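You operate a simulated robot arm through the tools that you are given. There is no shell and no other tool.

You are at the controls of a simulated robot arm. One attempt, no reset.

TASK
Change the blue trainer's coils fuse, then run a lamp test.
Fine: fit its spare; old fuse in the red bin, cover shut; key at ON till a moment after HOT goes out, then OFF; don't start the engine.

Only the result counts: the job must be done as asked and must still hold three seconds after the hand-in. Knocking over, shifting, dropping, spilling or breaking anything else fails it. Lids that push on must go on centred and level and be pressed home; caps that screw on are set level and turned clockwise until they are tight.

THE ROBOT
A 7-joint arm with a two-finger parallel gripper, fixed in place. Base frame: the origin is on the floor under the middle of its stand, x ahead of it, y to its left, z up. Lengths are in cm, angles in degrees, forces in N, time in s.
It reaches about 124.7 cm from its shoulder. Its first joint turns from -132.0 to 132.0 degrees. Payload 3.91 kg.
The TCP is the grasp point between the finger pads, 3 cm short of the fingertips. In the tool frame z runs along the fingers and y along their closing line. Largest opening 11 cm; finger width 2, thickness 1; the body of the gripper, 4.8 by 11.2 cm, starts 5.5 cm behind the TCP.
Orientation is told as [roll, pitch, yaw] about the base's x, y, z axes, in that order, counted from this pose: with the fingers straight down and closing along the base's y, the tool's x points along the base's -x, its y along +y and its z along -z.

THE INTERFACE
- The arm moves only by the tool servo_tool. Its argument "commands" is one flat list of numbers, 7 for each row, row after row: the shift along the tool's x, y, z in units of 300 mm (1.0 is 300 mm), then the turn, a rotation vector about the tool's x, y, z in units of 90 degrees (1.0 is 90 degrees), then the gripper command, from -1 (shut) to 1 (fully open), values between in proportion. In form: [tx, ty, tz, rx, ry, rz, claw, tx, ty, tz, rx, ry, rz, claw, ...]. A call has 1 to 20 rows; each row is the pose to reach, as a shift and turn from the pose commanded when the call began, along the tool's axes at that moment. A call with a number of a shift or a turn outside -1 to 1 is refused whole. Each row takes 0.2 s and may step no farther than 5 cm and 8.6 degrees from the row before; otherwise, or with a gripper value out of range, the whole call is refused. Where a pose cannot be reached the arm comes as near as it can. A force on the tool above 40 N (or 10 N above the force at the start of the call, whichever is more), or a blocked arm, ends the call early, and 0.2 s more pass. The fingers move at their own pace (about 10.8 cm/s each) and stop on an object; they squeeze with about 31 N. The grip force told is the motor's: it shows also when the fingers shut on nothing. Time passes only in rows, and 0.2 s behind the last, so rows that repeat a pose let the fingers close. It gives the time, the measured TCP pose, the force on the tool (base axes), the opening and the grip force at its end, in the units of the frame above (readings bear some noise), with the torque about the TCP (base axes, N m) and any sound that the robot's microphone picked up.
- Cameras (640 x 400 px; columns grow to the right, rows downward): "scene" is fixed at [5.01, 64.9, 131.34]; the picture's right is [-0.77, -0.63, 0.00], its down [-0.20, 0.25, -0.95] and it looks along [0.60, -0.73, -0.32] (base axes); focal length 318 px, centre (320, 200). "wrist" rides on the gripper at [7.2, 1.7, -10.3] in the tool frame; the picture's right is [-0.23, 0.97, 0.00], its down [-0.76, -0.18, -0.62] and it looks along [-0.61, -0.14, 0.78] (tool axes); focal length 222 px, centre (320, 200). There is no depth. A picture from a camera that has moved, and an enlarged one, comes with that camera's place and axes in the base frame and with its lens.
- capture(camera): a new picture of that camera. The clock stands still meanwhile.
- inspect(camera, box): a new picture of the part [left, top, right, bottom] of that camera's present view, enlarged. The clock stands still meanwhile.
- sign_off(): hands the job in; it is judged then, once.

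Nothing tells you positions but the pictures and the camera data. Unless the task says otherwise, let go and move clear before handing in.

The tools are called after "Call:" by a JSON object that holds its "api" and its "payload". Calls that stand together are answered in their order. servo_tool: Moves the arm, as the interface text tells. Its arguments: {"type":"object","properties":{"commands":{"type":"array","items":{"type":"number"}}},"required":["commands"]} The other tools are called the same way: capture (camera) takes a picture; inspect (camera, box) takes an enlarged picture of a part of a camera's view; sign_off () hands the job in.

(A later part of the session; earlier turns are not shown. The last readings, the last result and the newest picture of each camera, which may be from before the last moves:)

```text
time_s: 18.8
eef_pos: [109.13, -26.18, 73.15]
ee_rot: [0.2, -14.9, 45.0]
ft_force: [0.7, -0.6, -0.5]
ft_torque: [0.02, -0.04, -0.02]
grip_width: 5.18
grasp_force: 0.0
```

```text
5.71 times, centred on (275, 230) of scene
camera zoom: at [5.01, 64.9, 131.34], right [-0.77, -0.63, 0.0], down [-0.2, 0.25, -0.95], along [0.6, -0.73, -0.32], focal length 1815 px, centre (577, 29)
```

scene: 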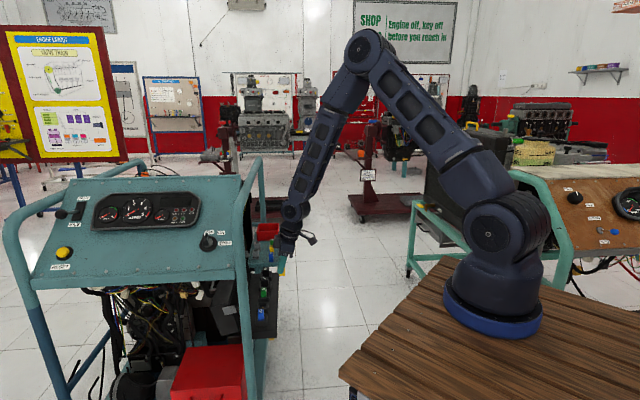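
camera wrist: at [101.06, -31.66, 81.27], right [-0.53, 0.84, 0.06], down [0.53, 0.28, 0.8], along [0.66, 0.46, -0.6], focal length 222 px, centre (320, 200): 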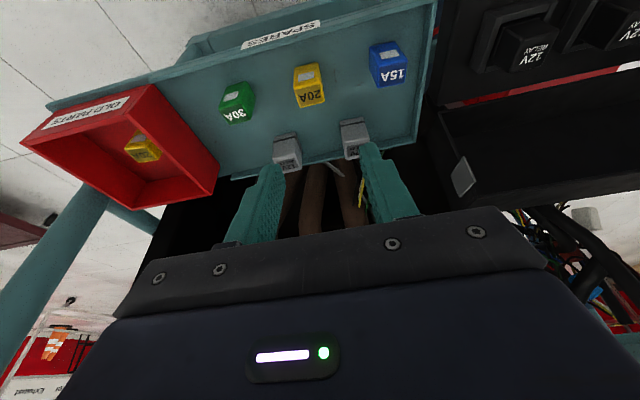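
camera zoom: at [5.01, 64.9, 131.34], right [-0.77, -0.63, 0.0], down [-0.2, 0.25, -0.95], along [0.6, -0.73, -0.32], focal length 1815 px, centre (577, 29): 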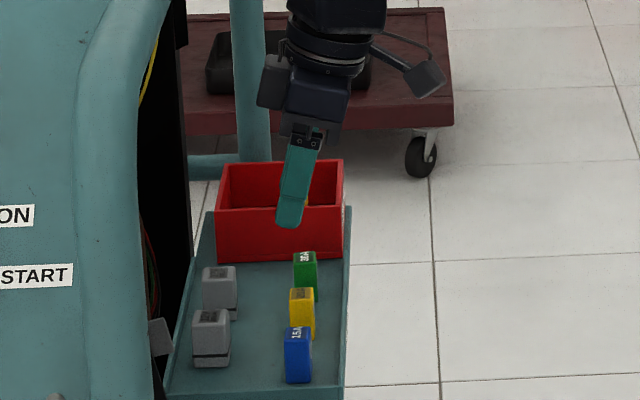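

Call:
{"api": "inspect", "payload": {"camera": "wrist", "box": [240, 40, 420, 160]}}

Call:
{"api": "inspect", "payload": {"camera": "wrist", "box": [420, 60, 640, 220]}}

```text
3.33 times, centred on (330, 100) of wrist
camera zoom: at [101.06, -31.66, 81.27], right [-0.53, 0.84, 0.06], down [0.53, 0.28, 0.8], along [0.66, 0.46, -0.6], focal length 740 px, centre (287, 533)
```

zoom: 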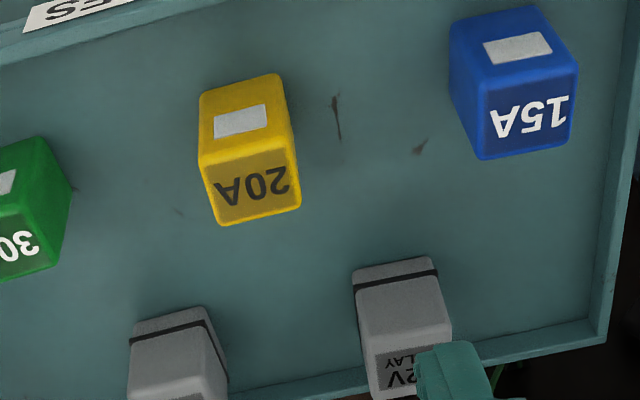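

```text
2.50 times, centred on (530, 140) of wrist
camera zoom: at [101.06, -31.66, 81.27], right [-0.53, 0.84, 0.06], down [0.53, 0.28, 0.8], along [0.66, 0.46, -0.6], focal length 555 px, centre (-205, 350)
```

zoom: 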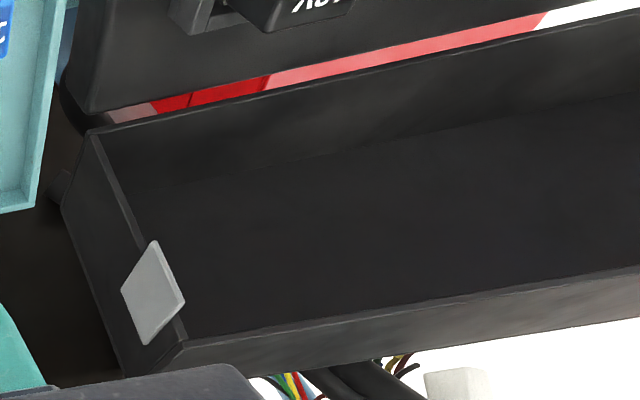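

The yellow spare is at about m=95.8, n=59.2, with its top near z=62. I'll go down to just above it and check alignment.

Call:
{"api": "servo_tool", "payload": {"commands": [0.0195, -0.002, 0.077, 0, 0, 0, -0.055, 0.039, -0.0035, 0.154, 0, 0, 0, -0.055, 0.0585, -0.005, 0.2311, 0, 0, 0, -0.055]}}

Call:
{"api": "inspect", "payload": {"camera": "wrist", "box": [220, 60, 460, 230]}}

Call:
{"api": "inspect", "payload": {"camera": "scene", "box": [255, 215, 305, 265]}}

```text
time_s: 19.6
eef_pos: [109.42, -26.2, 65.96]
ee_rot: [0.0, -15.1, 44.9]
ft_force: [0.3, -0.8, 1.0]
ft_torque: [0.02, -0.02, 0.0]
grip_width: 5.17
grasp_force: 0.2
```

```text
2.35 times, centred on (340, 145) of wrist
camera zoom: at [101.26, -31.77, 74.19], right [-0.53, 0.84, 0.06], down [0.53, 0.28, 0.8], along [0.66, 0.46, -0.6], focal length 523 px, centre (273, 329)
```

zoom: 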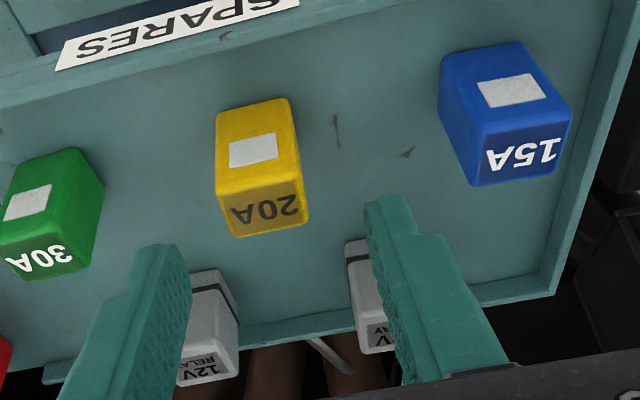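

```text
8.00 times, centred on (280, 240) of scene
camera zoom: at [5.01, 64.9, 131.34], right [-0.77, -0.63, 0.0], down [-0.2, 0.25, -0.95], along [0.6, -0.73, -0.32], focal length 2541 px, centre (640, -120)
```

zoom: 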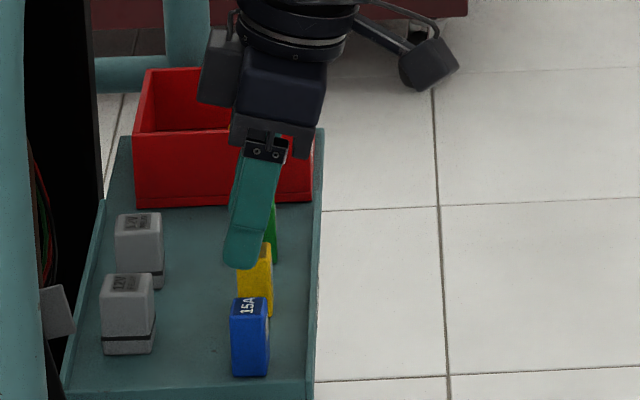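

The spare lines up with the fingers, its top near z≈62.5. I'll go down to z≈63.4, the same grip height as on the old fuse, and close.

Call:
{"api": "servo_tool", "payload": {"commands": [0.0156, 0, 0.039, 0, 0, 0, -0.055, 0.0312, 0, 0.0779, 0, 0, 0, -0.055, 0.0312, 0, 0.0779, 0, 0, 0, -0.055, 0.0312, 0, 0.0779, 0, 0, 0, -0.4, 0.0312, 0, 0.0779, 0, 0, 0, -1, 0.0312, 0, 0.0779, 0, 0, 0, -1]}}

Call:
{"api": "inspect", "payload": {"camera": "wrist", "box": [220, 60, 460, 230]}}

```text
time_s: 21.0
eef_pos: [109.22, -26.39, 63.34]
ee_rot: [0.0, -15.0, 44.9]
ft_force: [-0.3, -0.3, 0.6]
ft_torque: [0.01, -0.01, -0.02]
grip_width: 2.24
grasp_force: 31.2
```

```text
2.35 times, centred on (340, 145) of wrist
camera zoom: at [101.15, -31.91, 71.63], right [-0.53, 0.84, 0.06], down [0.53, 0.28, 0.8], along [0.66, 0.46, -0.6], focal length 523 px, centre (273, 329)
```

zoom: 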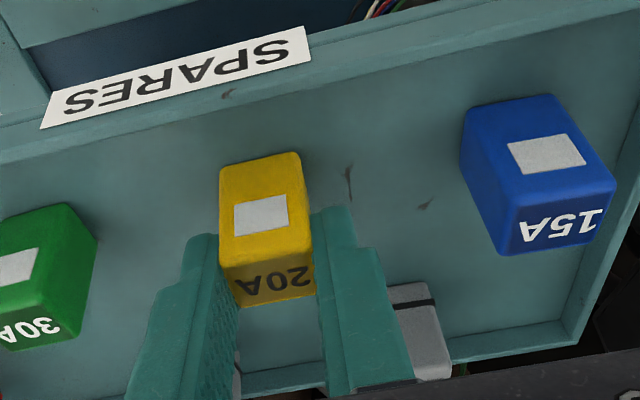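

I have the spare in hand (2.24 cm, 31 N). I'll lift it straight up and out from the tray.

Call:
{"api": "servo_tool", "payload": {"commands": [-0.0086, 0, -0.0322, 0, 0, 0, -1, -0.0216, 0, -0.0805, 0, 0, 0, -1, -0.0389, 0, -0.1449, 0, 0, 0, -1, 0.0201, 0, -0.247, 0, 0, 0, -1, 0.0833, 0, -0.333, 0, 0, 0, -1, 0.12, 0, -0.38, 0, 0, 0, -1]}}

Call:
{"api": "capture", "payload": {"camera": "wrist"}}

Call:
{"api": "inspect", "payload": {"camera": "scene", "box": [230, 170, 330, 290]}}

```text
time_s: 22.4
eef_pos: [104.62, -30.85, 73.39]
ee_rot: [0.1, -14.9, 45.0]
ft_force: [0.4, 0.8, -2.1]
ft_torque: [-0.03, 0.03, 0.0]
grip_width: 2.26
grasp_force: 30.7
```

```text
taken
camera wrist: at [96.49, -36.52, 81.54], right [-0.53, 0.84, 0.06], down [0.53, 0.28, 0.8], along [0.66, 0.46, -0.6], focal length 222 px, centre (320, 200)
```

wrist: 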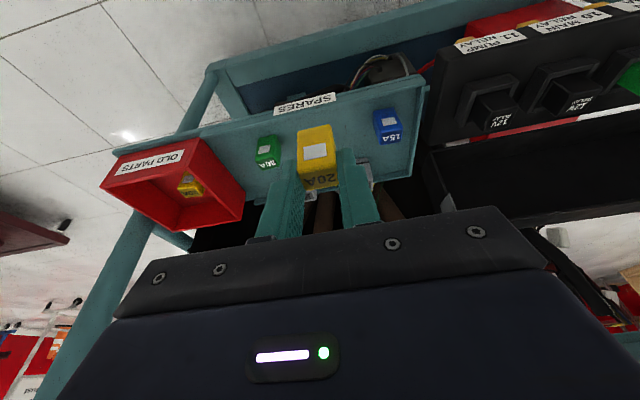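

```text
3.33 times, centred on (280, 230) of scene
camera zoom: at [5.01, 64.9, 131.34], right [-0.77, -0.63, 0.0], down [-0.2, 0.25, -0.95], along [0.6, -0.73, -0.32], focal length 1059 px, centre (453, 100)
```

zoom: 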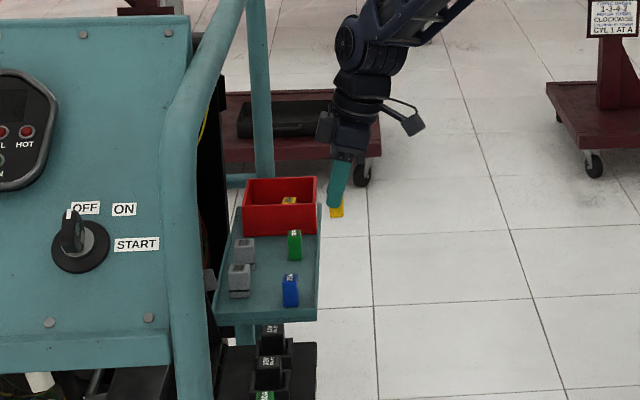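

The spare is out; the other spares and the old fuse in the bin are undisturbed. I'll travel back along the row to socket 8.

Call:
{"api": "servo_tool", "payload": {"commands": [-0.002, 0.1424, -0.0074, 0, 0, 0, -1, -0.004, 0.2849, -0.0147, 0, 0, 0, -1, -0.006, 0.4273, -0.0221, 0, 0, 0, -1, -0.008, 0.5697, -0.0294, 0, 0, 0, -1, -0.01, 0.7121, -0.0368, 0, 0, 0, -1, -0.012, 0.8546, -0.0441, 0, 0, 0, -1, -0.0138, 0.997, -0.0515, 0, 0, 0, -1]}}

Call:
{"api": "servo_tool", "payload": {"commands": [-0.03, 0.11, 0.008, 0, 0, 0, -1, -0.06, 0.22, 0.016, 0, 0, 0, -1, -0.09, 0.3333, 0.024, 0, 0, 0, -1]}}

Call:
{"api": "inspect", "payload": {"camera": "wrist", "box": [220, 30, 460, 230]}}

```text
time_s: 24.0
eef_pos: [83.35, -9.88, 74.97]
ee_rot: [0.0, -15.1, 45.0]
ft_force: [-0.4, -0.1, -0.2]
ft_torque: [0.0, 0.0, -0.03]
grip_width: 2.27
grasp_force: 30.7
```

```text
time_s: 24.8
eef_pos: [78.45, -0.93, 75.13]
ee_rot: [0.0, -15.0, 44.9]
ft_force: [0.1, -1.8, -0.3]
ft_torque: [0.03, 0.02, 0.03]
grip_width: 2.26
grasp_force: 30.7
```

```text
2.00 times, centred on (340, 130) of wrist
camera zoom: at [70.33, -6.46, 83.27], right [-0.53, 0.84, 0.06], down [0.53, 0.28, 0.8], along [0.66, 0.46, -0.6], focal length 444 px, centre (280, 340)
```

zoom: 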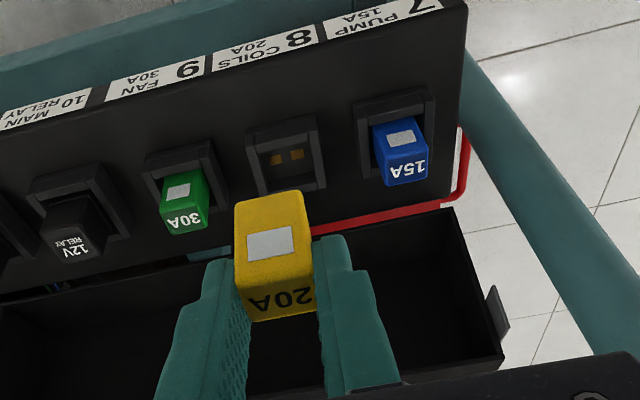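

I'm back at socket 8 with the spare. I'll move over the socket, still above it, and check the lateral alignment with both cameras.

Call:
{"api": "servo_tool", "payload": {"commands": [-0.0463, 0.0046, 0.0711, 0, 0, 0, -1, -0.0926, 0.0091, 0.1422, 0, 0, 0, -1, -0.1389, 0.0137, 0.2133, 0, 0, 0, -1]}}

Call:
{"api": "inspect", "payload": {"camera": "wrist", "box": [220, 60, 460, 230]}}

Call:
{"api": "inspect", "payload": {"camera": "scene", "box": [250, 265, 290, 315]}}

```text
time_s: 25.6
eef_pos: [82.12, 3.45, 70.02]
ee_rot: [0.0, -15.0, 45.0]
ft_force: [0.7, -0.6, 0.2]
ft_torque: [0.03, 0.03, 0.02]
grip_width: 2.24
grasp_force: 30.5
```

```text
2.35 times, centred on (340, 145) of wrist
camera zoom: at [74.04, -2.08, 78.24], right [-0.53, 0.84, 0.06], down [0.53, 0.28, 0.8], along [0.66, 0.46, -0.6], focal length 523 px, centre (273, 329)
```

zoom: 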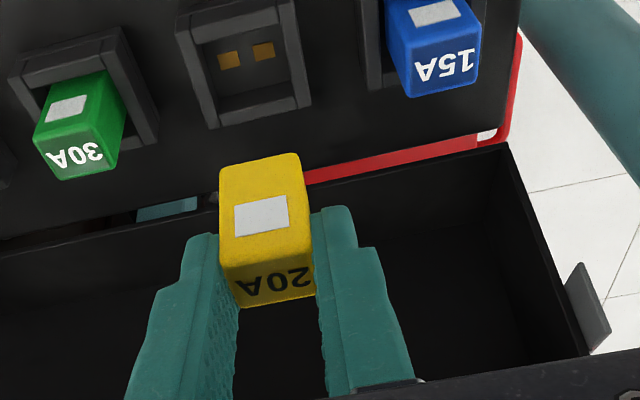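

```text
8.00 times, centred on (270, 290) of scene
camera zoom: at [5.01, 64.9, 131.34], right [-0.77, -0.63, 0.0], down [-0.2, 0.25, -0.95], along [0.6, -0.73, -0.32], focal length 2541 px, centre (720, -520)
```

zoom: 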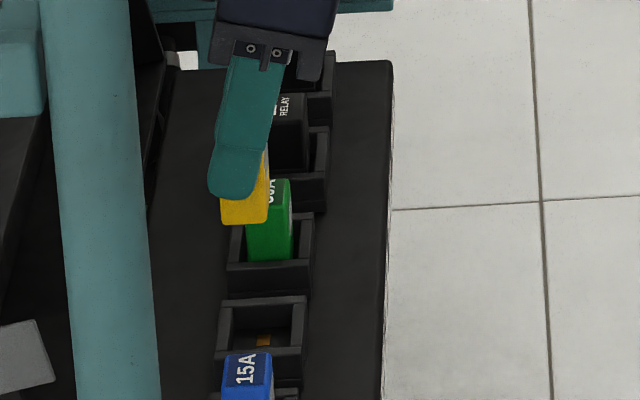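

Call:
{"api": "inspect", "payload": {"camera": "scene", "box": [260, 280, 284, 300]}}

Call:
{"api": "inspect", "payload": {"camera": "wrist", "box": [280, 110, 370, 195]}}

```text
16.00 times, centred on (272, 290) of scene
camera zoom: at [5.01, 64.9, 131.34], right [-0.77, -0.63, 0.0], down [-0.2, 0.25, -0.95], along [0.6, -0.73, -0.32], focal length 5082 px, centre (1088, -1240)
```

zoom: 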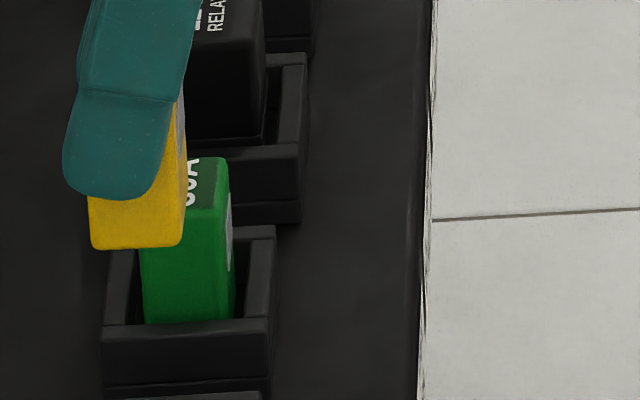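

```text
4.71 times, centred on (325, 152) of wrist
camera zoom: at [74.04, -2.08, 78.24], right [-0.53, 0.84, 0.06], down [0.53, 0.28, 0.8], along [0.66, 0.46, -0.6], focal length 1045 px, centre (296, 424)
```

zoom: 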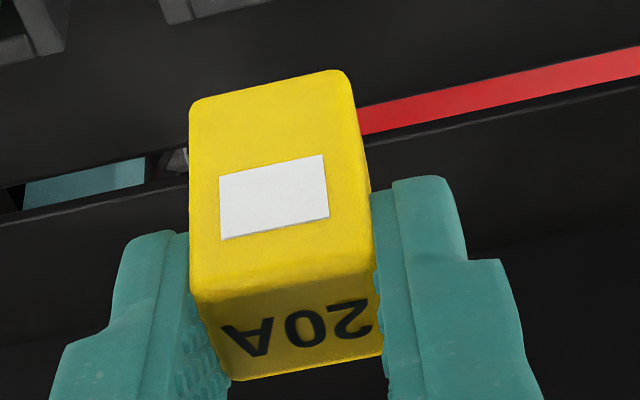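

From the scene view the held spare sits about 0.3 cm too far inward compared with the fuse row. I'll correct that while lowering to just above the frame and check again.

Call:
{"api": "servo_tool", "payload": {"commands": [0.0203, 0, 0.055, 0, 0, 0, -1, 0.0405, 0, 0.1099, 0, 0, 0, -1, 0.0405, 0, 0.1099, 0, 0, 0, -1]}}

Call:
{"api": "inspect", "payload": {"camera": "wrist", "box": [260, 70, 400, 195]}}

Call:
{"api": "inspect", "payload": {"camera": "scene", "box": [254, 284, 286, 314]}}

```text
time_s: 26.4
eef_pos: [81.92, 3.26, 66.6]
ee_rot: [0.0, -15.0, 44.9]
ft_force: [-0.2, 0.3, -0.7]
ft_torque: [-0.01, 0.0, 0.01]
grip_width: 2.24
grasp_force: 30.9
```

```text
3.20 times, centred on (330, 132) of wrist
camera zoom: at [73.78, -2.35, 74.7], right [-0.53, 0.84, 0.06], down [0.53, 0.28, 0.8], along [0.66, 0.46, -0.6], focal length 711 px, centre (288, 416)
```

zoom: 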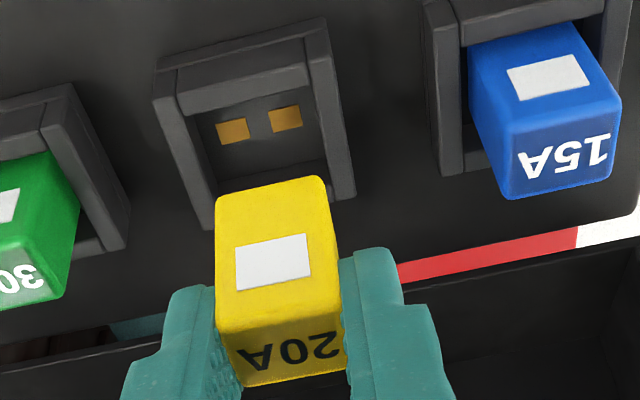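

```text
13.33 times, centred on (270, 299) of scene
camera zoom: at [5.01, 64.9, 131.34], right [-0.77, -0.63, 0.0], down [-0.2, 0.25, -0.95], along [0.6, -0.73, -0.32], focal length 4235 px, centre (987, -1120)
```

zoom: 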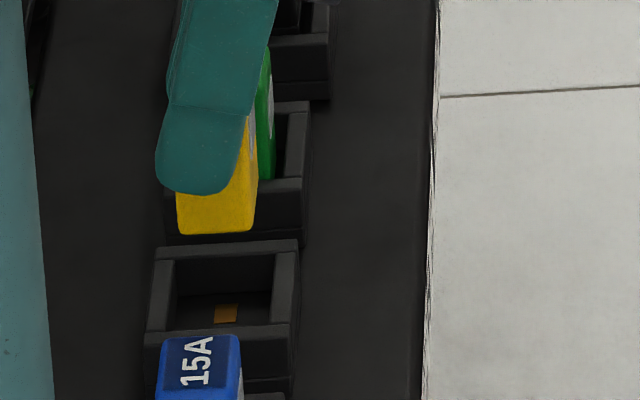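

Laterally the spare now matches the row (n≈60.7). The wrist view suggests 0.2 cm more along the row, so I'll apply that and lower into the frame slowly, watching the force.

Call:
{"api": "servo_tool", "payload": {"commands": [0.0, -0.0067, 0.0, 0, 0, 0, -1, 0.0086, -0.0067, 0.0322, 0, 0, 0, -1, 0.0173, -0.0067, 0.0644, 0, 0, 0, -1, 0.0259, -0.0067, 0.0966, 0, 0, 0, -1]}}

Call:
{"api": "inspect", "payload": {"camera": "wrist", "box": [260, 70, 400, 195]}}

Call:
{"api": "inspect", "payload": {"camera": "scene", "box": [254, 284, 286, 314]}}

```text
time_s: 27.4
eef_pos: [82.15, 3.08, 63.42]
ee_rot: [0.0, -15.1, 45.0]
ft_force: [0.7, -0.3, 0.3]
ft_torque: [0.05, 0.0, 0.01]
grip_width: 2.27
grasp_force: 30.8
```

```text
3.20 times, centred on (330, 132) of wrist
camera zoom: at [73.96, -2.46, 71.58], right [-0.53, 0.84, 0.06], down [0.53, 0.28, 0.8], along [0.66, 0.46, -0.6], focal length 711 px, centre (288, 416)
```

zoom: 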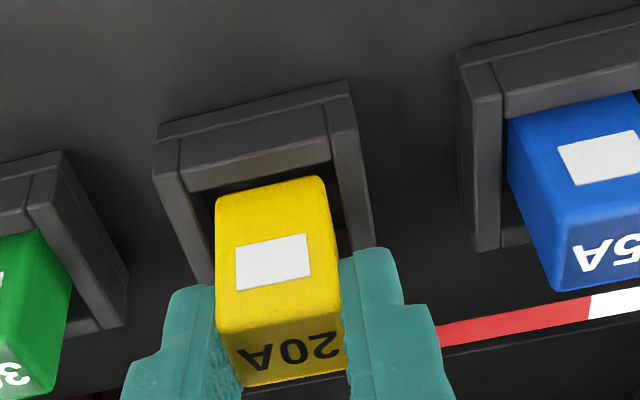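

```text
13.33 times, centred on (270, 299) of scene
camera zoom: at [5.01, 64.9, 131.34], right [-0.77, -0.63, 0.0], down [-0.2, 0.25, -0.95], along [0.6, -0.73, -0.32], focal length 4235 px, centre (987, -1120)
```

zoom: 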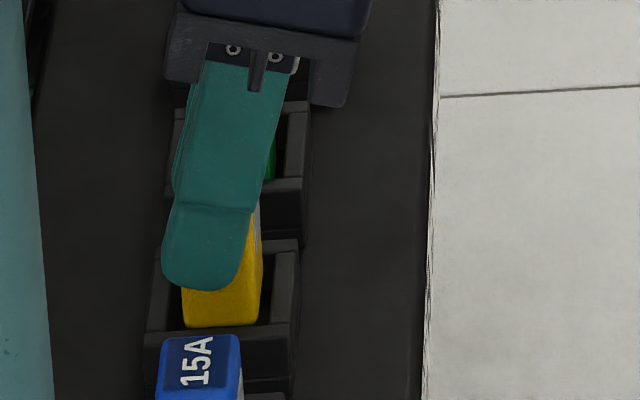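

The spare is entering the frame centred, with no contact force. I'll press further down in small steps.

Call:
{"api": "servo_tool", "payload": {"commands": [0.0026, 0, 0.0097, 0, 0, 0, -1, 0.0052, 0, 0.0193, 0, 0, 0, -1, 0.0078, 0, 0.029, 0, 0, 0, -1, 0.0104, 0, 0.0386, 0, 0, 0, -1]}}

Call:
{"api": "inspect", "payload": {"camera": "wrist", "box": [220, 60, 460, 230]}}

Call:
{"api": "inspect", "payload": {"camera": "scene", "box": [254, 284, 286, 314]}}

```text
time_s: 28.4
eef_pos: [82.09, 3.03, 62.43]
ee_rot: [-0.2, -15.1, 45.1]
ft_force: [-7.0, -4.9, 26.5]
ft_torque: [-0.1, 0.29, 0.0]
grip_width: 2.25
grasp_force: 31.3
```

```text
2.35 times, centred on (340, 145) of wrist
camera zoom: at [73.93, -2.42, 70.57], right [-0.53, 0.84, 0.06], down [0.53, 0.28, 0.8], along [0.66, 0.46, -0.6], focal length 523 px, centre (273, 329)
```

zoom: 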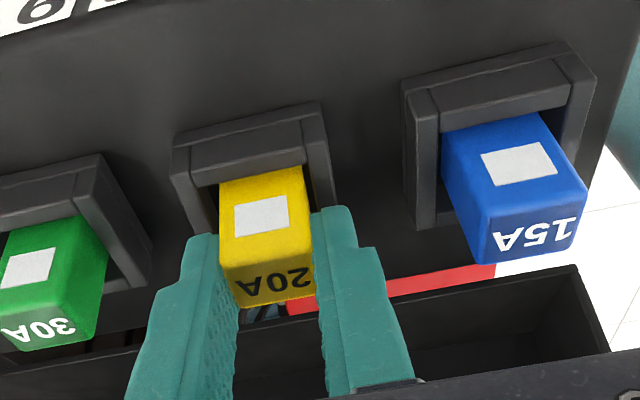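

```text
13.33 times, centred on (270, 299) of scene
camera zoom: at [5.01, 64.9, 131.34], right [-0.77, -0.63, 0.0], down [-0.2, 0.25, -0.95], along [0.6, -0.73, -0.32], focal length 4235 px, centre (987, -1120)
```

zoom: 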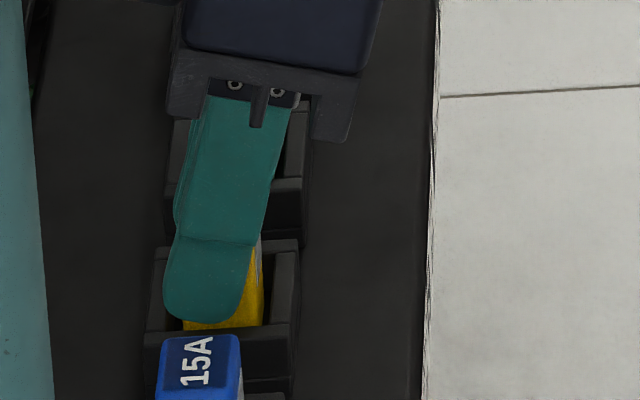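

The force rose to 26 N as it went in, and its height now matches the old fuse's. I'll press a little further to make sure it is home.

Call:
{"api": "servo_tool", "payload": {"commands": [0.0009, 0, 0.0033, 0, 0, 0, -1, 0.0017, 0, 0.0064, 0, 0, 0, -1, 0.0026, 0, 0.0097, 0, 0, 0, -1]}}

Call:
{"api": "inspect", "payload": {"camera": "wrist", "box": [220, 60, 460, 230]}}

```text
time_s: 29.2
eef_pos: [82.08, 3.08, 62.14]
ee_rot: [0.0, -15.2, 45.0]
ft_force: [-5.7, -0.5, 17.2]
ft_torque: [0.01, 0.17, -0.01]
grip_width: 2.26
grasp_force: 31.0
stopped in row 3: the force on the tool passed its limit at 43 N (the readings are from after the stop); the commanded pose is now the measured one
```

```text
2.35 times, centred on (340, 145) of wrist
camera zoom: at [74.0, -2.39, 70.33], right [-0.53, 0.84, 0.06], down [0.53, 0.28, 0.8], along [0.66, 0.46, -0.6], focal length 523 px, centre (273, 329)
```

zoom: 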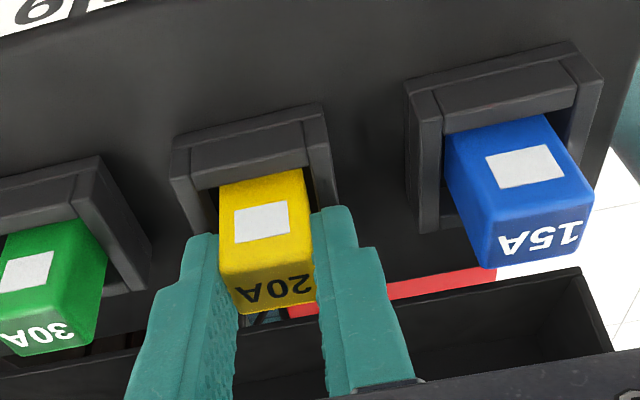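

The fingers slipped slightly down the fuse at 43 N: it has bottomed, at the same height as the old one. I'll release, rise and check.

Call:
{"api": "servo_tool", "payload": {"commands": [0, 0, 0, 0, 0, 0, -0.4, 0, 0, 0, 0, 0, 0, -0.055, -0.0086, 0, -0.0322, 0, 0, 0, -0.055, -0.026, 0, -0.0966, 0, 0, 0, -0.055, -0.0475, 0, -0.177, 0, 0, 0, -0.055]}}

Call:
{"api": "inspect", "payload": {"camera": "wrist", "box": [220, 30, 460, 200]}}

Call:
{"api": "inspect", "payload": {"camera": "scene", "box": [250, 275, 290, 315]}}

```text
time_s: 30.4
eef_pos: [82.19, 3.03, 67.61]
ee_rot: [0.1, -15.1, 45.0]
ft_force: [0.9, 0.3, 0.9]
ft_torque: [0.03, 0.03, 0.0]
grip_width: 5.19
grasp_force: 0.0
```

```text
2.35 times, centred on (340, 115) of wrist
camera zoom: at [74.0, -2.45, 75.8], right [-0.53, 0.84, 0.06], down [0.53, 0.28, 0.8], along [0.66, 0.46, -0.6], focal length 523 px, centre (273, 400)
```

zoom: 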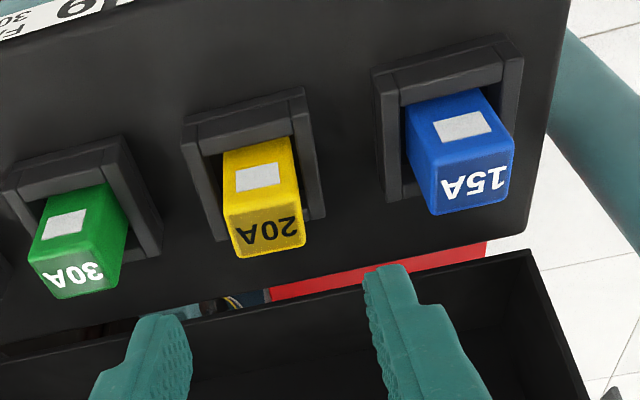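

```text
10.00 times, centred on (270, 295) of scene
camera zoom: at [5.01, 64.9, 131.34], right [-0.77, -0.63, 0.0], down [-0.2, 0.25, -0.95], along [0.6, -0.73, -0.32], focal length 3176 px, centre (820, -750)
```

zoom: 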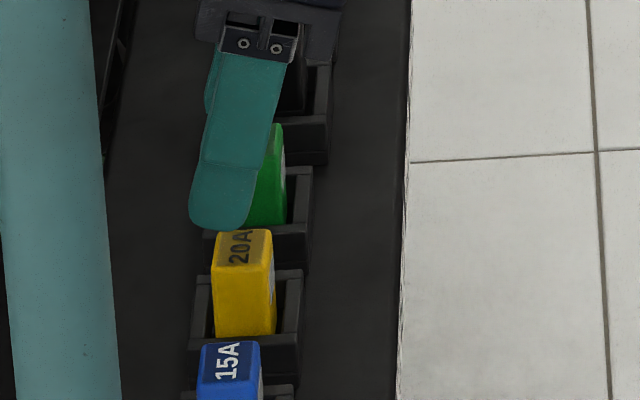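

The new 20A fuse is seated level with its neighbours. Next is the cover: I'll back off and take a clear look at its hinge and lugs.

Call:
{"api": "servo_tool", "payload": {"commands": [0.0, -0.03, -0.12, 0, 0, 0, -0.055, 0.02, -0.1, -0.23, 0, 0, 0, 0.4, 0.042, -0.175, -0.34, 0, 0, 0, 1, 0.0636, -0.25, -0.445, 0, 0, 0, 1]}}

Call:
{"api": "capture", "payload": {"camera": "wrist"}}

Call:
{"api": "inspect", "payload": {"camera": "wrist", "box": [220, 70, 430, 220]}}

Call:
{"api": "inspect", "payload": {"camera": "scene", "box": [200, 260, 290, 340]}}

```text
time_s: 31.4
eef_pos: [83.69, -5.96, 79.94]
ee_rot: [0.0, -15.1, 45.0]
ft_force: [-0.7, 0.8, 0.0]
ft_torque: [-0.03, 0.0, 0.02]
grip_width: 11.03
grasp_force: 0.0
```

```text
taken
camera wrist: at [75.5, -11.44, 88.13], right [-0.53, 0.84, 0.06], down [0.53, 0.28, 0.8], along [0.66, 0.46, -0.6], focal length 222 px, centre (320, 200)
```

wrist: 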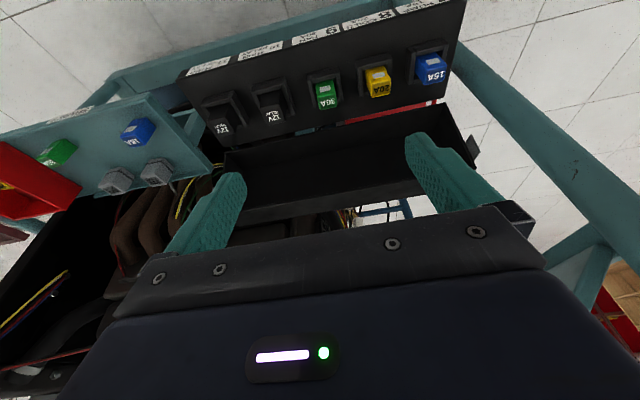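

```text
2.67 times, centred on (325, 145) of wrist
camera zoom: at [75.5, -11.44, 88.13], right [-0.53, 0.84, 0.06], down [0.53, 0.28, 0.8], along [0.66, 0.46, -0.6], focal length 592 px, centre (307, 347)
```

zoom: 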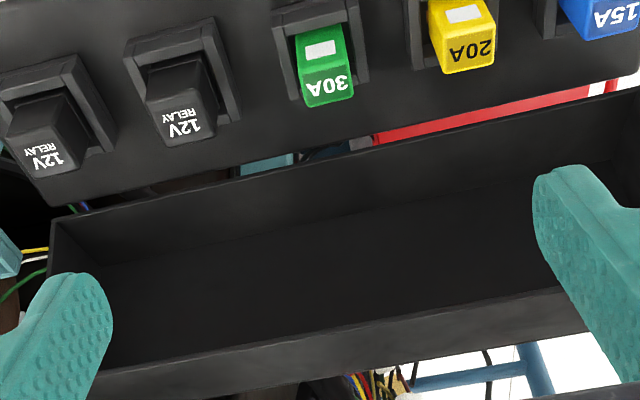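

```text
5.00 times, centred on (245, 300) of scene
camera zoom: at [5.01, 64.9, 131.34], right [-0.77, -0.63, 0.0], down [-0.2, 0.25, -0.95], along [0.6, -0.73, -0.32], focal length 1588 px, centre (695, -300)
```

zoom: 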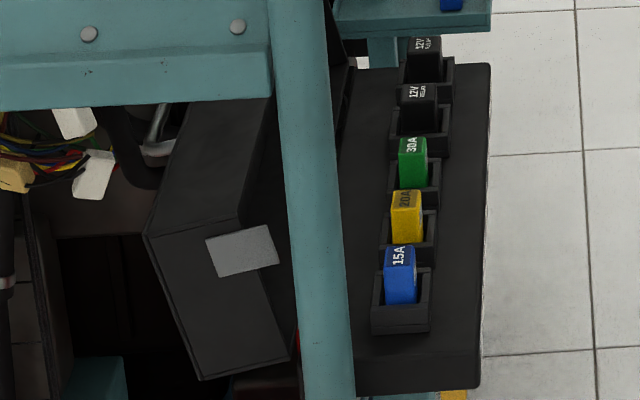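

The scene view shows the cover standing open: hinged at about n=67.8, z=56.4, leaning back about 11° past vertical, 11.5 cm tall and 6 cm deep, with a flat grey latch tab at each end. I'll tilt the tool further and look closely at the tray-side tab, since the rail overhead blocks access from behind.

Call:
{"api": "servo_tool", "payload": {"commands": [-0.0124, -0.124, 0.031, 0, -0.0667, 0, 0.5, -0.0248, -0.248, 0.062, 0, -0.1333, 0, 0, -0.0372, -0.372, 0.093, 0, -0.2, 0, -0.1, -0.0497, -0.496, 0.124, 0, -0.2667, 0, -0.1, -0.0621, -0.62, 0.1547, 0, -0.3333, 0, -0.1]}}

Call:
{"api": "capture", "payload": {"camera": "wrist"}}

Call:
{"api": "capture", "payload": {"camera": "scene"}}

```text
time_s: 32.6
eef_pos: [99.13, -17.02, 76.19]
ee_rot: [-0.2, -45.3, 45.1]
ft_force: [1.0, 1.7, 1.5]
ft_torque: [-0.08, 0.07, 0.0]
grip_width: 4.96
grasp_force: 0.1
```

```text
taken
camera wrist: at [88.98, -24.47, 78.4], right [-0.58, 0.8, 0.16], down [0.19, -0.06, 0.98], along [0.79, 0.59, -0.12], focal length 222 px, centre (320, 200)
```

wrist: 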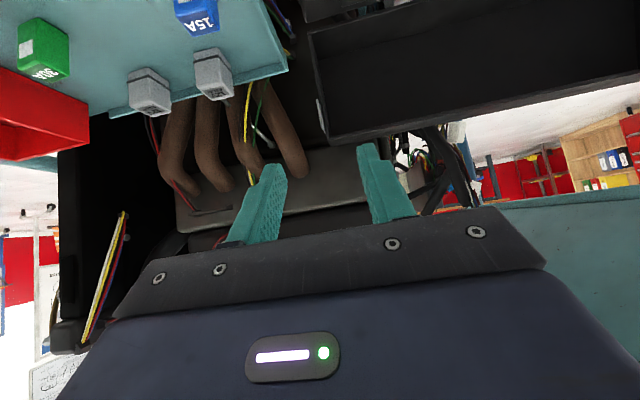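

```text
taken
```

scene: 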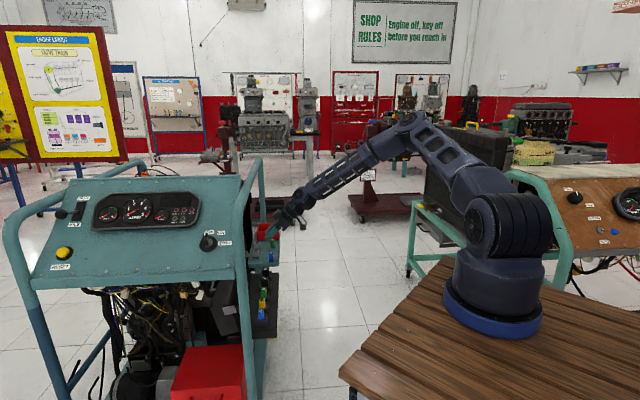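

Call:
{"api": "inspect", "payload": {"camera": "wrist", "box": [240, 0, 460, 150]}}

Call:
{"api": "inspect", "payload": {"camera": "wrist", "box": [290, 60, 370, 150]}}

Call:
{"api": "inspect", "payload": {"camera": "scene", "box": [210, 215, 300, 330]}}

```text
2.67 times, centred on (350, 75) of wrist
camera zoom: at [88.98, -24.47, 78.4], right [-0.58, 0.8, 0.16], down [0.19, -0.06, 0.98], along [0.79, 0.59, -0.12], focal length 592 px, centre (240, 533)
```

zoom: 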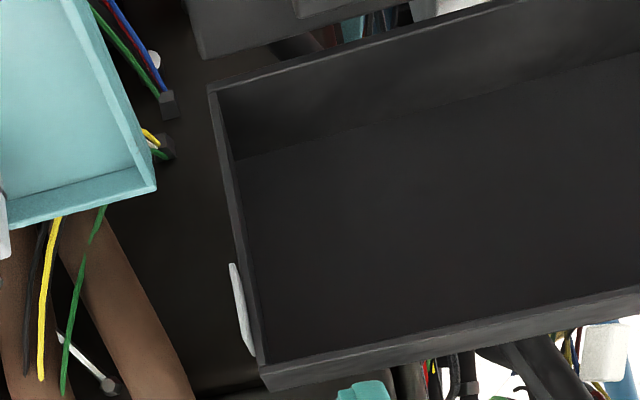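

```text
4.44 times, centred on (330, 105) of wrist
camera zoom: at [88.98, -24.47, 78.4], right [-0.58, 0.8, 0.16], down [0.19, -0.06, 0.98], along [0.79, 0.59, -0.12], focal length 987 px, centre (276, 622)
```

zoom: 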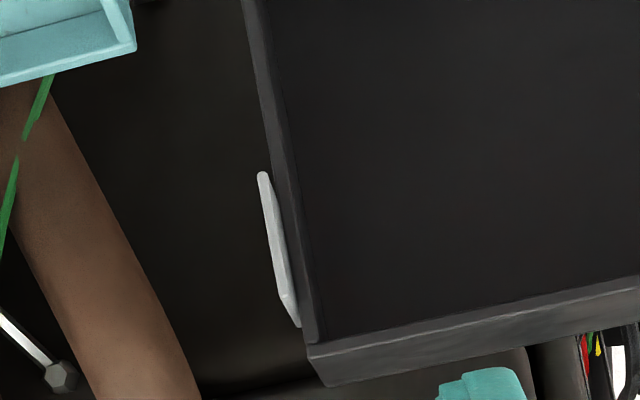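

```text
3.48 times, centred on (255, 272) of scene
camera zoom: at [5.01, 64.9, 131.34], right [-0.77, -0.63, 0.0], down [-0.2, 0.25, -0.95], along [0.6, -0.73, -0.32], focal length 1105 px, centre (546, -52)
```

zoom: 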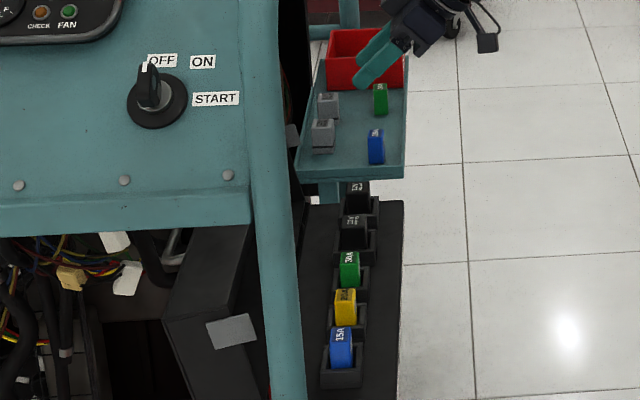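

The tab is a thin plate on the cover's end wall at m≈82, near (n 69, z 66), sticking out beyond the rim. I'll approach along the tool axis with the fingers straddling it.

Call:
{"api": "servo_tool", "payload": {"commands": [0, 0, 0.1, 0, 0, 0, -0.27, 0, 0, 0.2, 0, 0, 0, -0.27, 0, 0, 0.3, 0, 0, 0, -0.27]}}

Call:
{"api": "capture", "payload": {"camera": "wrist"}}

Call:
{"api": "inspect", "payload": {"camera": "wrist", "box": [240, 60, 400, 220]}}

Call:
{"api": "inspect", "payload": {"camera": "scene", "box": [210, 215, 300, 330]}}

```text
time_s: 33.4
eef_pos: [103.32, -12.61, 69.81]
ee_rot: [-0.1, -45.0, 45.1]
ft_force: [-0.6, -0.8, -0.5]
ft_torque: [-0.01, 0.0, -0.01]
grip_width: 4.04
grasp_force: 0.1
```

```text
taken
camera wrist: at [93.38, -19.99, 71.98], right [-0.58, 0.8, 0.16], down [0.19, -0.06, 0.98], along [0.8, 0.59, -0.12], focal length 222 px, centre (320, 200)
```

wrist: 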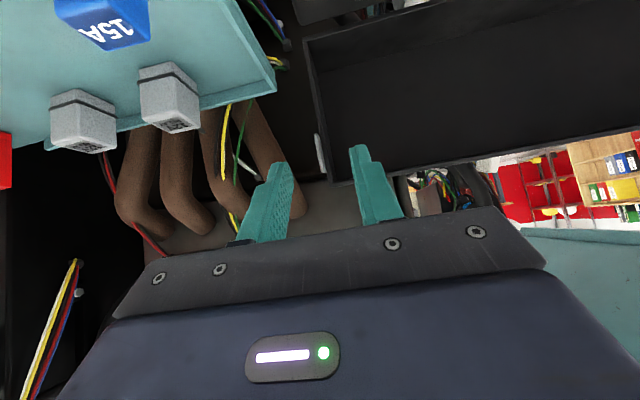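

```text
2.50 times, centred on (320, 140) of wrist
camera zoom: at [93.38, -19.99, 71.98], right [-0.58, 0.8, 0.16], down [0.19, -0.06, 0.98], along [0.8, 0.59, -0.12], focal length 555 px, centre (320, 350)
```

zoom: 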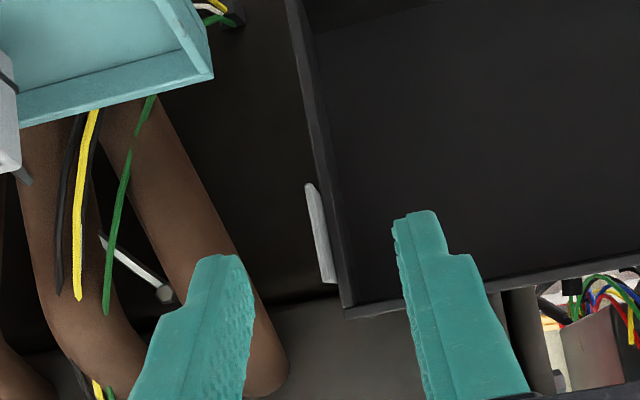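

```text
3.48 times, centred on (255, 272) of scene
camera zoom: at [5.01, 64.9, 131.34], right [-0.77, -0.63, 0.0], down [-0.2, 0.25, -0.95], along [0.6, -0.73, -0.32], focal length 1105 px, centre (546, -52)
```

zoom: 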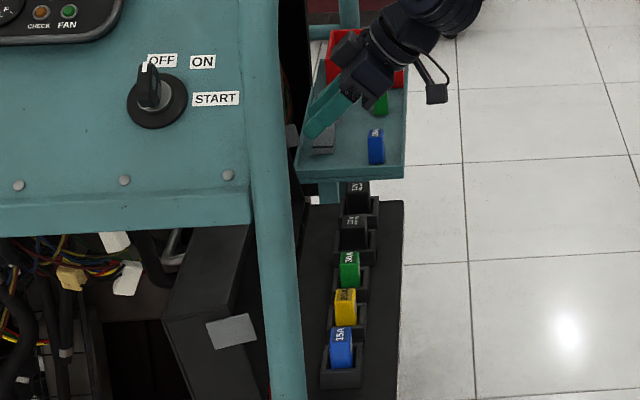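

The tab is centred between the fingers. I'll move in the last few centimetres and close on it.

Call:
{"api": "servo_tool", "payload": {"commands": [-0.0137, -0.0033, 0.0632, 0, 0, 0, -0.27, -0.0273, -0.0033, 0.1263, 0, 0, 0, -0.27, -0.0273, -0.0033, 0.1263, 0, 0, 0, -0.27]}}

Call:
{"api": "inspect", "payload": {"camera": "wrist", "box": [240, 60, 400, 220]}}

Call:
{"api": "inspect", "payload": {"camera": "scene", "box": [240, 215, 300, 290]}}

```text
time_s: 34.2
eef_pos: [105.87, -10.12, 67.46]
ee_rot: [0.1, -45.0, 45.0]
ft_force: [0.4, 0.3, -0.2]
ft_torque: [0.0, -0.01, -0.01]
grip_width: 4.05
grasp_force: 0.1
```

```text
2.50 times, centred on (320, 140) of wrist
camera zoom: at [95.73, -17.69, 69.77], right [-0.58, 0.8, 0.16], down [0.19, -0.06, 0.98], along [0.79, 0.59, -0.12], focal length 555 px, centre (320, 350)
```

zoom: 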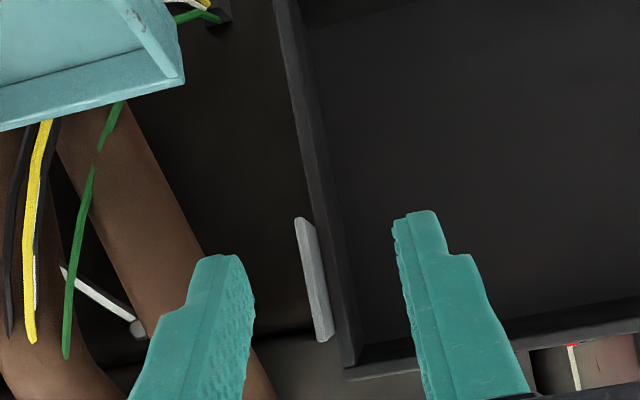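

```text
5.33 times, centred on (270, 252) of scene
camera zoom: at [5.01, 64.9, 131.34], right [-0.77, -0.63, 0.0], down [-0.2, 0.25, -0.95], along [0.6, -0.73, -0.32], focal length 1694 px, centre (587, -80)
```

zoom: 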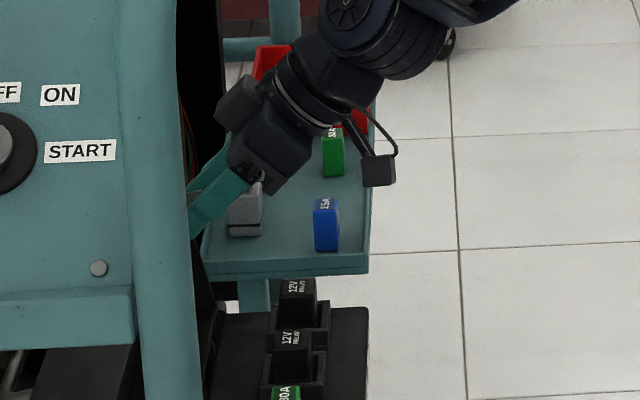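

I'm slightly too deep: I want only the protruding tab between the pads, not the wall. I'll back off 1 cm, centre on the tab and close.

Call:
{"api": "servo_tool", "payload": {"commands": [-0.0035, -0.0083, -0.0332, 0, 0, 0, -0.27, -0.0035, -0.0083, -0.0332, 0, 0, 0, -0.6, -0.0035, -0.0083, -0.0332, 0, 0, 0, -1, -0.0035, -0.0083, -0.0332, 0, 0, 0, -1]}}

Call:
{"api": "inspect", "payload": {"camera": "wrist", "box": [240, 60, 400, 220]}}

```text
time_s: 35.2
eef_pos: [105.3, -10.47, 68.14]
ee_rot: [0.3, -45.0, 45.1]
ft_force: [-12.0, -1.8, 7.8]
ft_torque: [0.13, -0.16, 0.17]
grip_width: 0.34
grasp_force: 43.6
stopped in row 4: the force on the tool passed its limit at 42 N (the readings are from after the stop); the commanded pose is now the measured one
```

```text
2.50 times, centred on (320, 140) of wrist
camera zoom: at [95.23, -17.99, 70.57], right [-0.58, 0.8, 0.16], down [0.2, -0.06, 0.98], along [0.79, 0.6, -0.12], focal length 555 px, centre (320, 350)
```

zoom: 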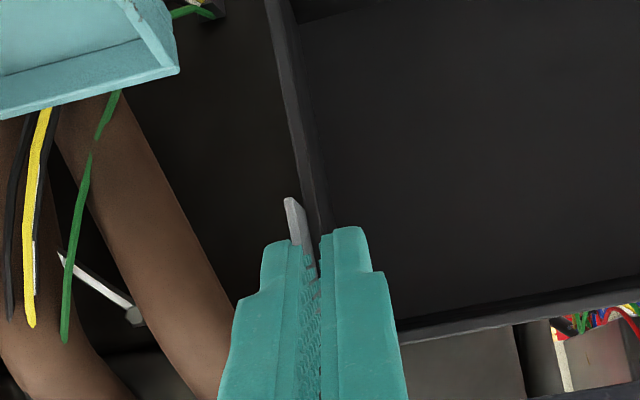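

The tab is gripped (0.34 cm thick). I'll start swinging the cover outward along its hinge arc, beginning with about 10° and checking forces.

Call:
{"api": "servo_tool", "payload": {"commands": [0.0098, 0, -0.0106, 0, 0, 0, -1, 0.0196, 0, -0.0212, 0, 0, 0, -1, 0.0304, 0, -0.0309, 0, 0, 0, -1, 0.0411, 0, -0.0405, 0, 0, 0, -1]}}

Call:
{"api": "inspect", "payload": {"camera": "wrist", "box": [240, 60, 400, 220]}}

Call:
{"api": "inspect", "payload": {"camera": "scene", "box": [200, 230, 300, 340]}}

```text
time_s: 36.2
eef_pos: [104.07, -11.6, 68.37]
ee_rot: [0.2, -45.2, 45.3]
ft_force: [6.0, 12.6, 18.3]
ft_torque: [1.21, -1.24, 0.11]
grip_width: 0.34
grasp_force: 43.7
```

```text
2.50 times, centred on (320, 140) of wrist
camera zoom: at [94.02, -19.18, 70.64], right [-0.58, 0.8, 0.16], down [0.2, -0.06, 0.98], along [0.79, 0.6, -0.12], focal length 555 px, centre (320, 350)
```

zoom: 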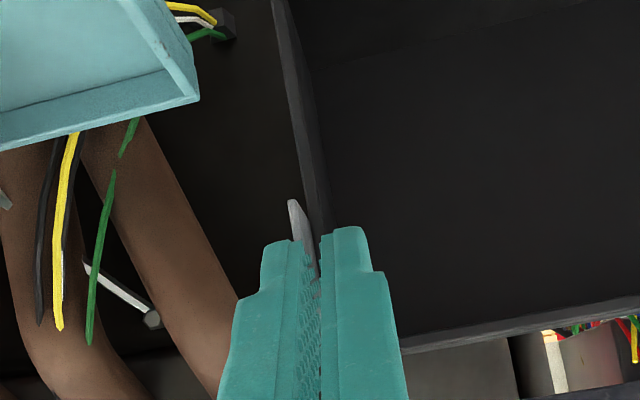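

```text
3.64 times, centred on (250, 285) of scene
camera zoom: at [5.01, 64.9, 131.34], right [-0.77, -0.63, 0.0], down [-0.2, 0.25, -0.95], along [0.6, -0.73, -0.32], focal length 1155 px, centre (574, -109)
```

zoom: 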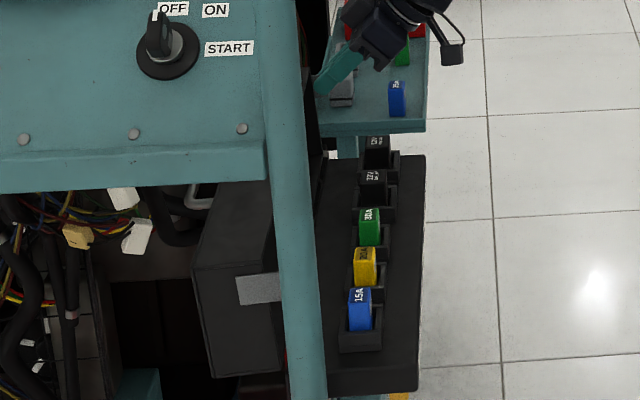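

The cover is moving and is nearly upright now. The force shows I'm pressing about 18 N downward on it, so I'll rise slightly to relieve that before continuing.

Call:
{"api": "servo_tool", "payload": {"commands": [-0.0047, 0, -0.0047, 0, 0, 0, -1, -0.0094, 0, -0.0094, 0, 0, 0, -1]}}

```text
time_s: 36.8
eef_pos: [104.03, -11.81, 68.32]
ee_rot: [0.5, -44.8, 44.9]
ft_force: [8.0, 8.7, -9.6]
ft_torque: [0.69, -0.69, -0.01]
grip_width: 0.36
grasp_force: 43.3
```

Call:
{"api": "servo_tool", "payload": {"commands": [0.0158, 0, -0.012, 0, 0, 0, -1, 0.0316, 0, -0.024, 0, 0, 0, -1, 0.0474, 0, -0.036, 0, 0, 0, -1]}}

Call:
{"api": "inspect", "payload": {"camera": "wrist", "box": [240, 60, 400, 220]}}

Call:
{"api": "inspect", "payload": {"camera": "scene", "box": [200, 230, 300, 340]}}

```text
time_s: 37.6
eef_pos: [102.85, -12.92, 68.38]
ee_rot: [0.3, -45.0, 45.2]
ft_force: [0.2, 0.7, 0.2]
ft_torque: [0.01, -0.02, 0.01]
grip_width: 0.0
grasp_force: 37.3
```

```text
2.50 times, centred on (320, 140) of wrist
camera zoom: at [92.81, -20.5, 70.68], right [-0.58, 0.8, 0.16], down [0.2, -0.06, 0.98], along [0.79, 0.6, -0.12], focal length 555 px, centre (320, 350)
```

zoom: 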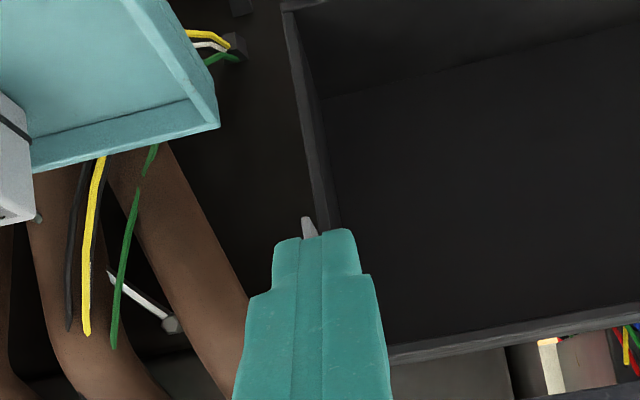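

```text
3.64 times, centred on (250, 285) of scene
camera zoom: at [5.01, 64.9, 131.34], right [-0.77, -0.63, 0.0], down [-0.2, 0.25, -0.95], along [0.6, -0.73, -0.32], focal length 1155 px, centre (574, -109)
```

zoom: 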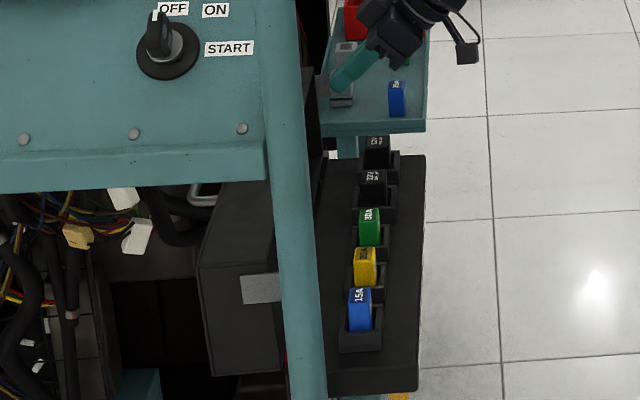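

The pads slipped off the tab, but the hinge is stiff enough that the cover stays standing, now vertical. I'll bring the closed fingers over its top edge at m≈77 and push it from behind with their underside.

Call:
{"api": "servo_tool", "payload": {"commands": [-0.0825, 0.04, -0.0825, 0, 0, 0, -1, -0.165, 0.08, -0.1414, 0, 0.0185, 0, -1, -0.2828, 0.12, -0.0943, 0, 0.037, 0, -1, -0.3653, 0.162, 0.0118, 0, 0.0556, 0, -1, -0.3865, 0.162, 0.1414, 0, 0.0556, 0, -1]}}

Call:
{"api": "capture", "payload": {"camera": "wrist"}}

Call:
{"api": "capture", "payload": {"camera": "scene"}}

Call:
{"api": "inspect", "payload": {"camera": "scene", "box": [200, 150, 320, 290]}}

```text
time_s: 38.8
eef_pos: [107.46, -1.63, 73.57]
ee_rot: [0.4, -40.0, 45.2]
ft_force: [-0.5, -0.6, 0.9]
ft_torque: [0.02, 0.02, 0.04]
grip_width: 0.0
grasp_force: 37.7
```

```text
taken
camera wrist: at [97.57, -8.95, 76.91], right [-0.57, 0.81, 0.15], down [0.26, 0.0, 0.97], along [0.78, 0.59, -0.21], focal length 222 px, centre (320, 200)
```

wrist: 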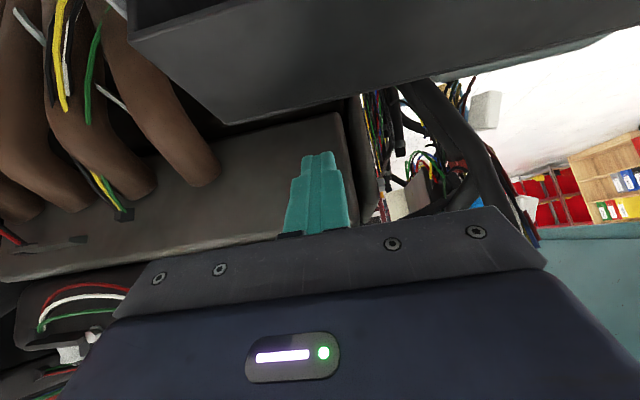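

```text
taken
```

scene: 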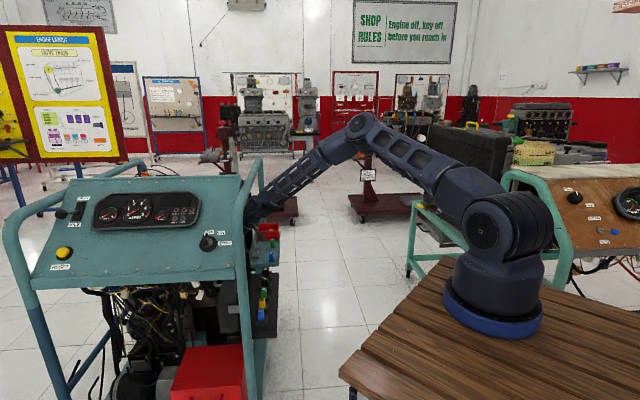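

```text
2.86 times, centred on (260, 220) of scene
camera zoom: at [5.01, 64.9, 131.34], right [-0.77, -0.63, 0.0], down [-0.2, 0.25, -0.95], along [0.6, -0.73, -0.32], focal length 907 px, centre (491, 143)
```

zoom: 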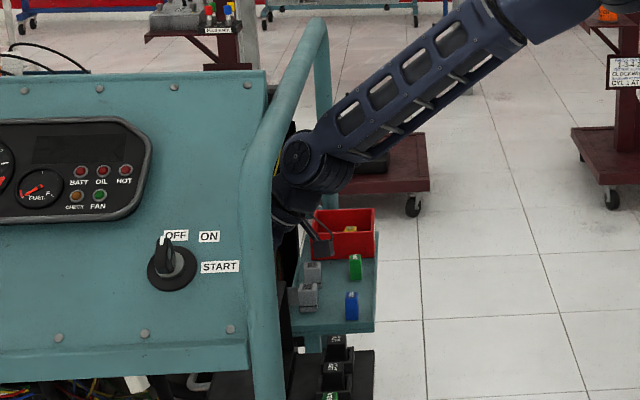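

Call:
{"api": "servo_tool", "payload": {"commands": [0.0185, 0, 0.0317, 0, 0, 0, -1, 0.0371, 0, 0.0633, 0, 0, 0, -1]}}

Call:
{"api": "capture", "payload": {"camera": "wrist"}}

```text
time_s: 39.4
eef_pos: [107.6, -1.2, 71.24]
ee_rot: [0.3, -40.1, 45.2]
ft_force: [0.3, 0.4, 0.1]
ft_torque: [0.01, 0.0, 0.0]
grip_width: 0.0
grasp_force: 38.1
```

```text
taken
camera wrist: at [97.72, -8.53, 74.65], right [-0.57, 0.81, 0.15], down [0.26, 0.0, 0.97], along [0.78, 0.59, -0.21], focal length 222 px, centre (320, 200)
```

wrist: 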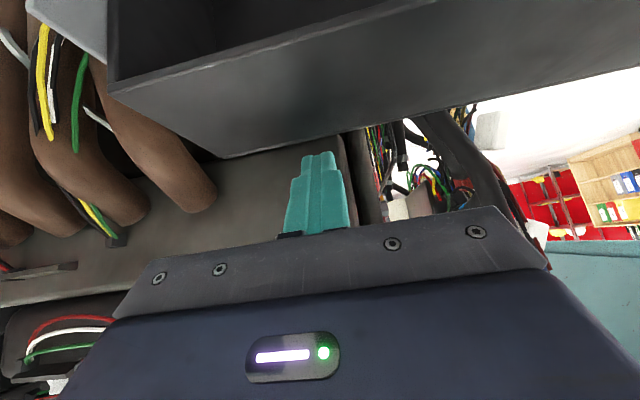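

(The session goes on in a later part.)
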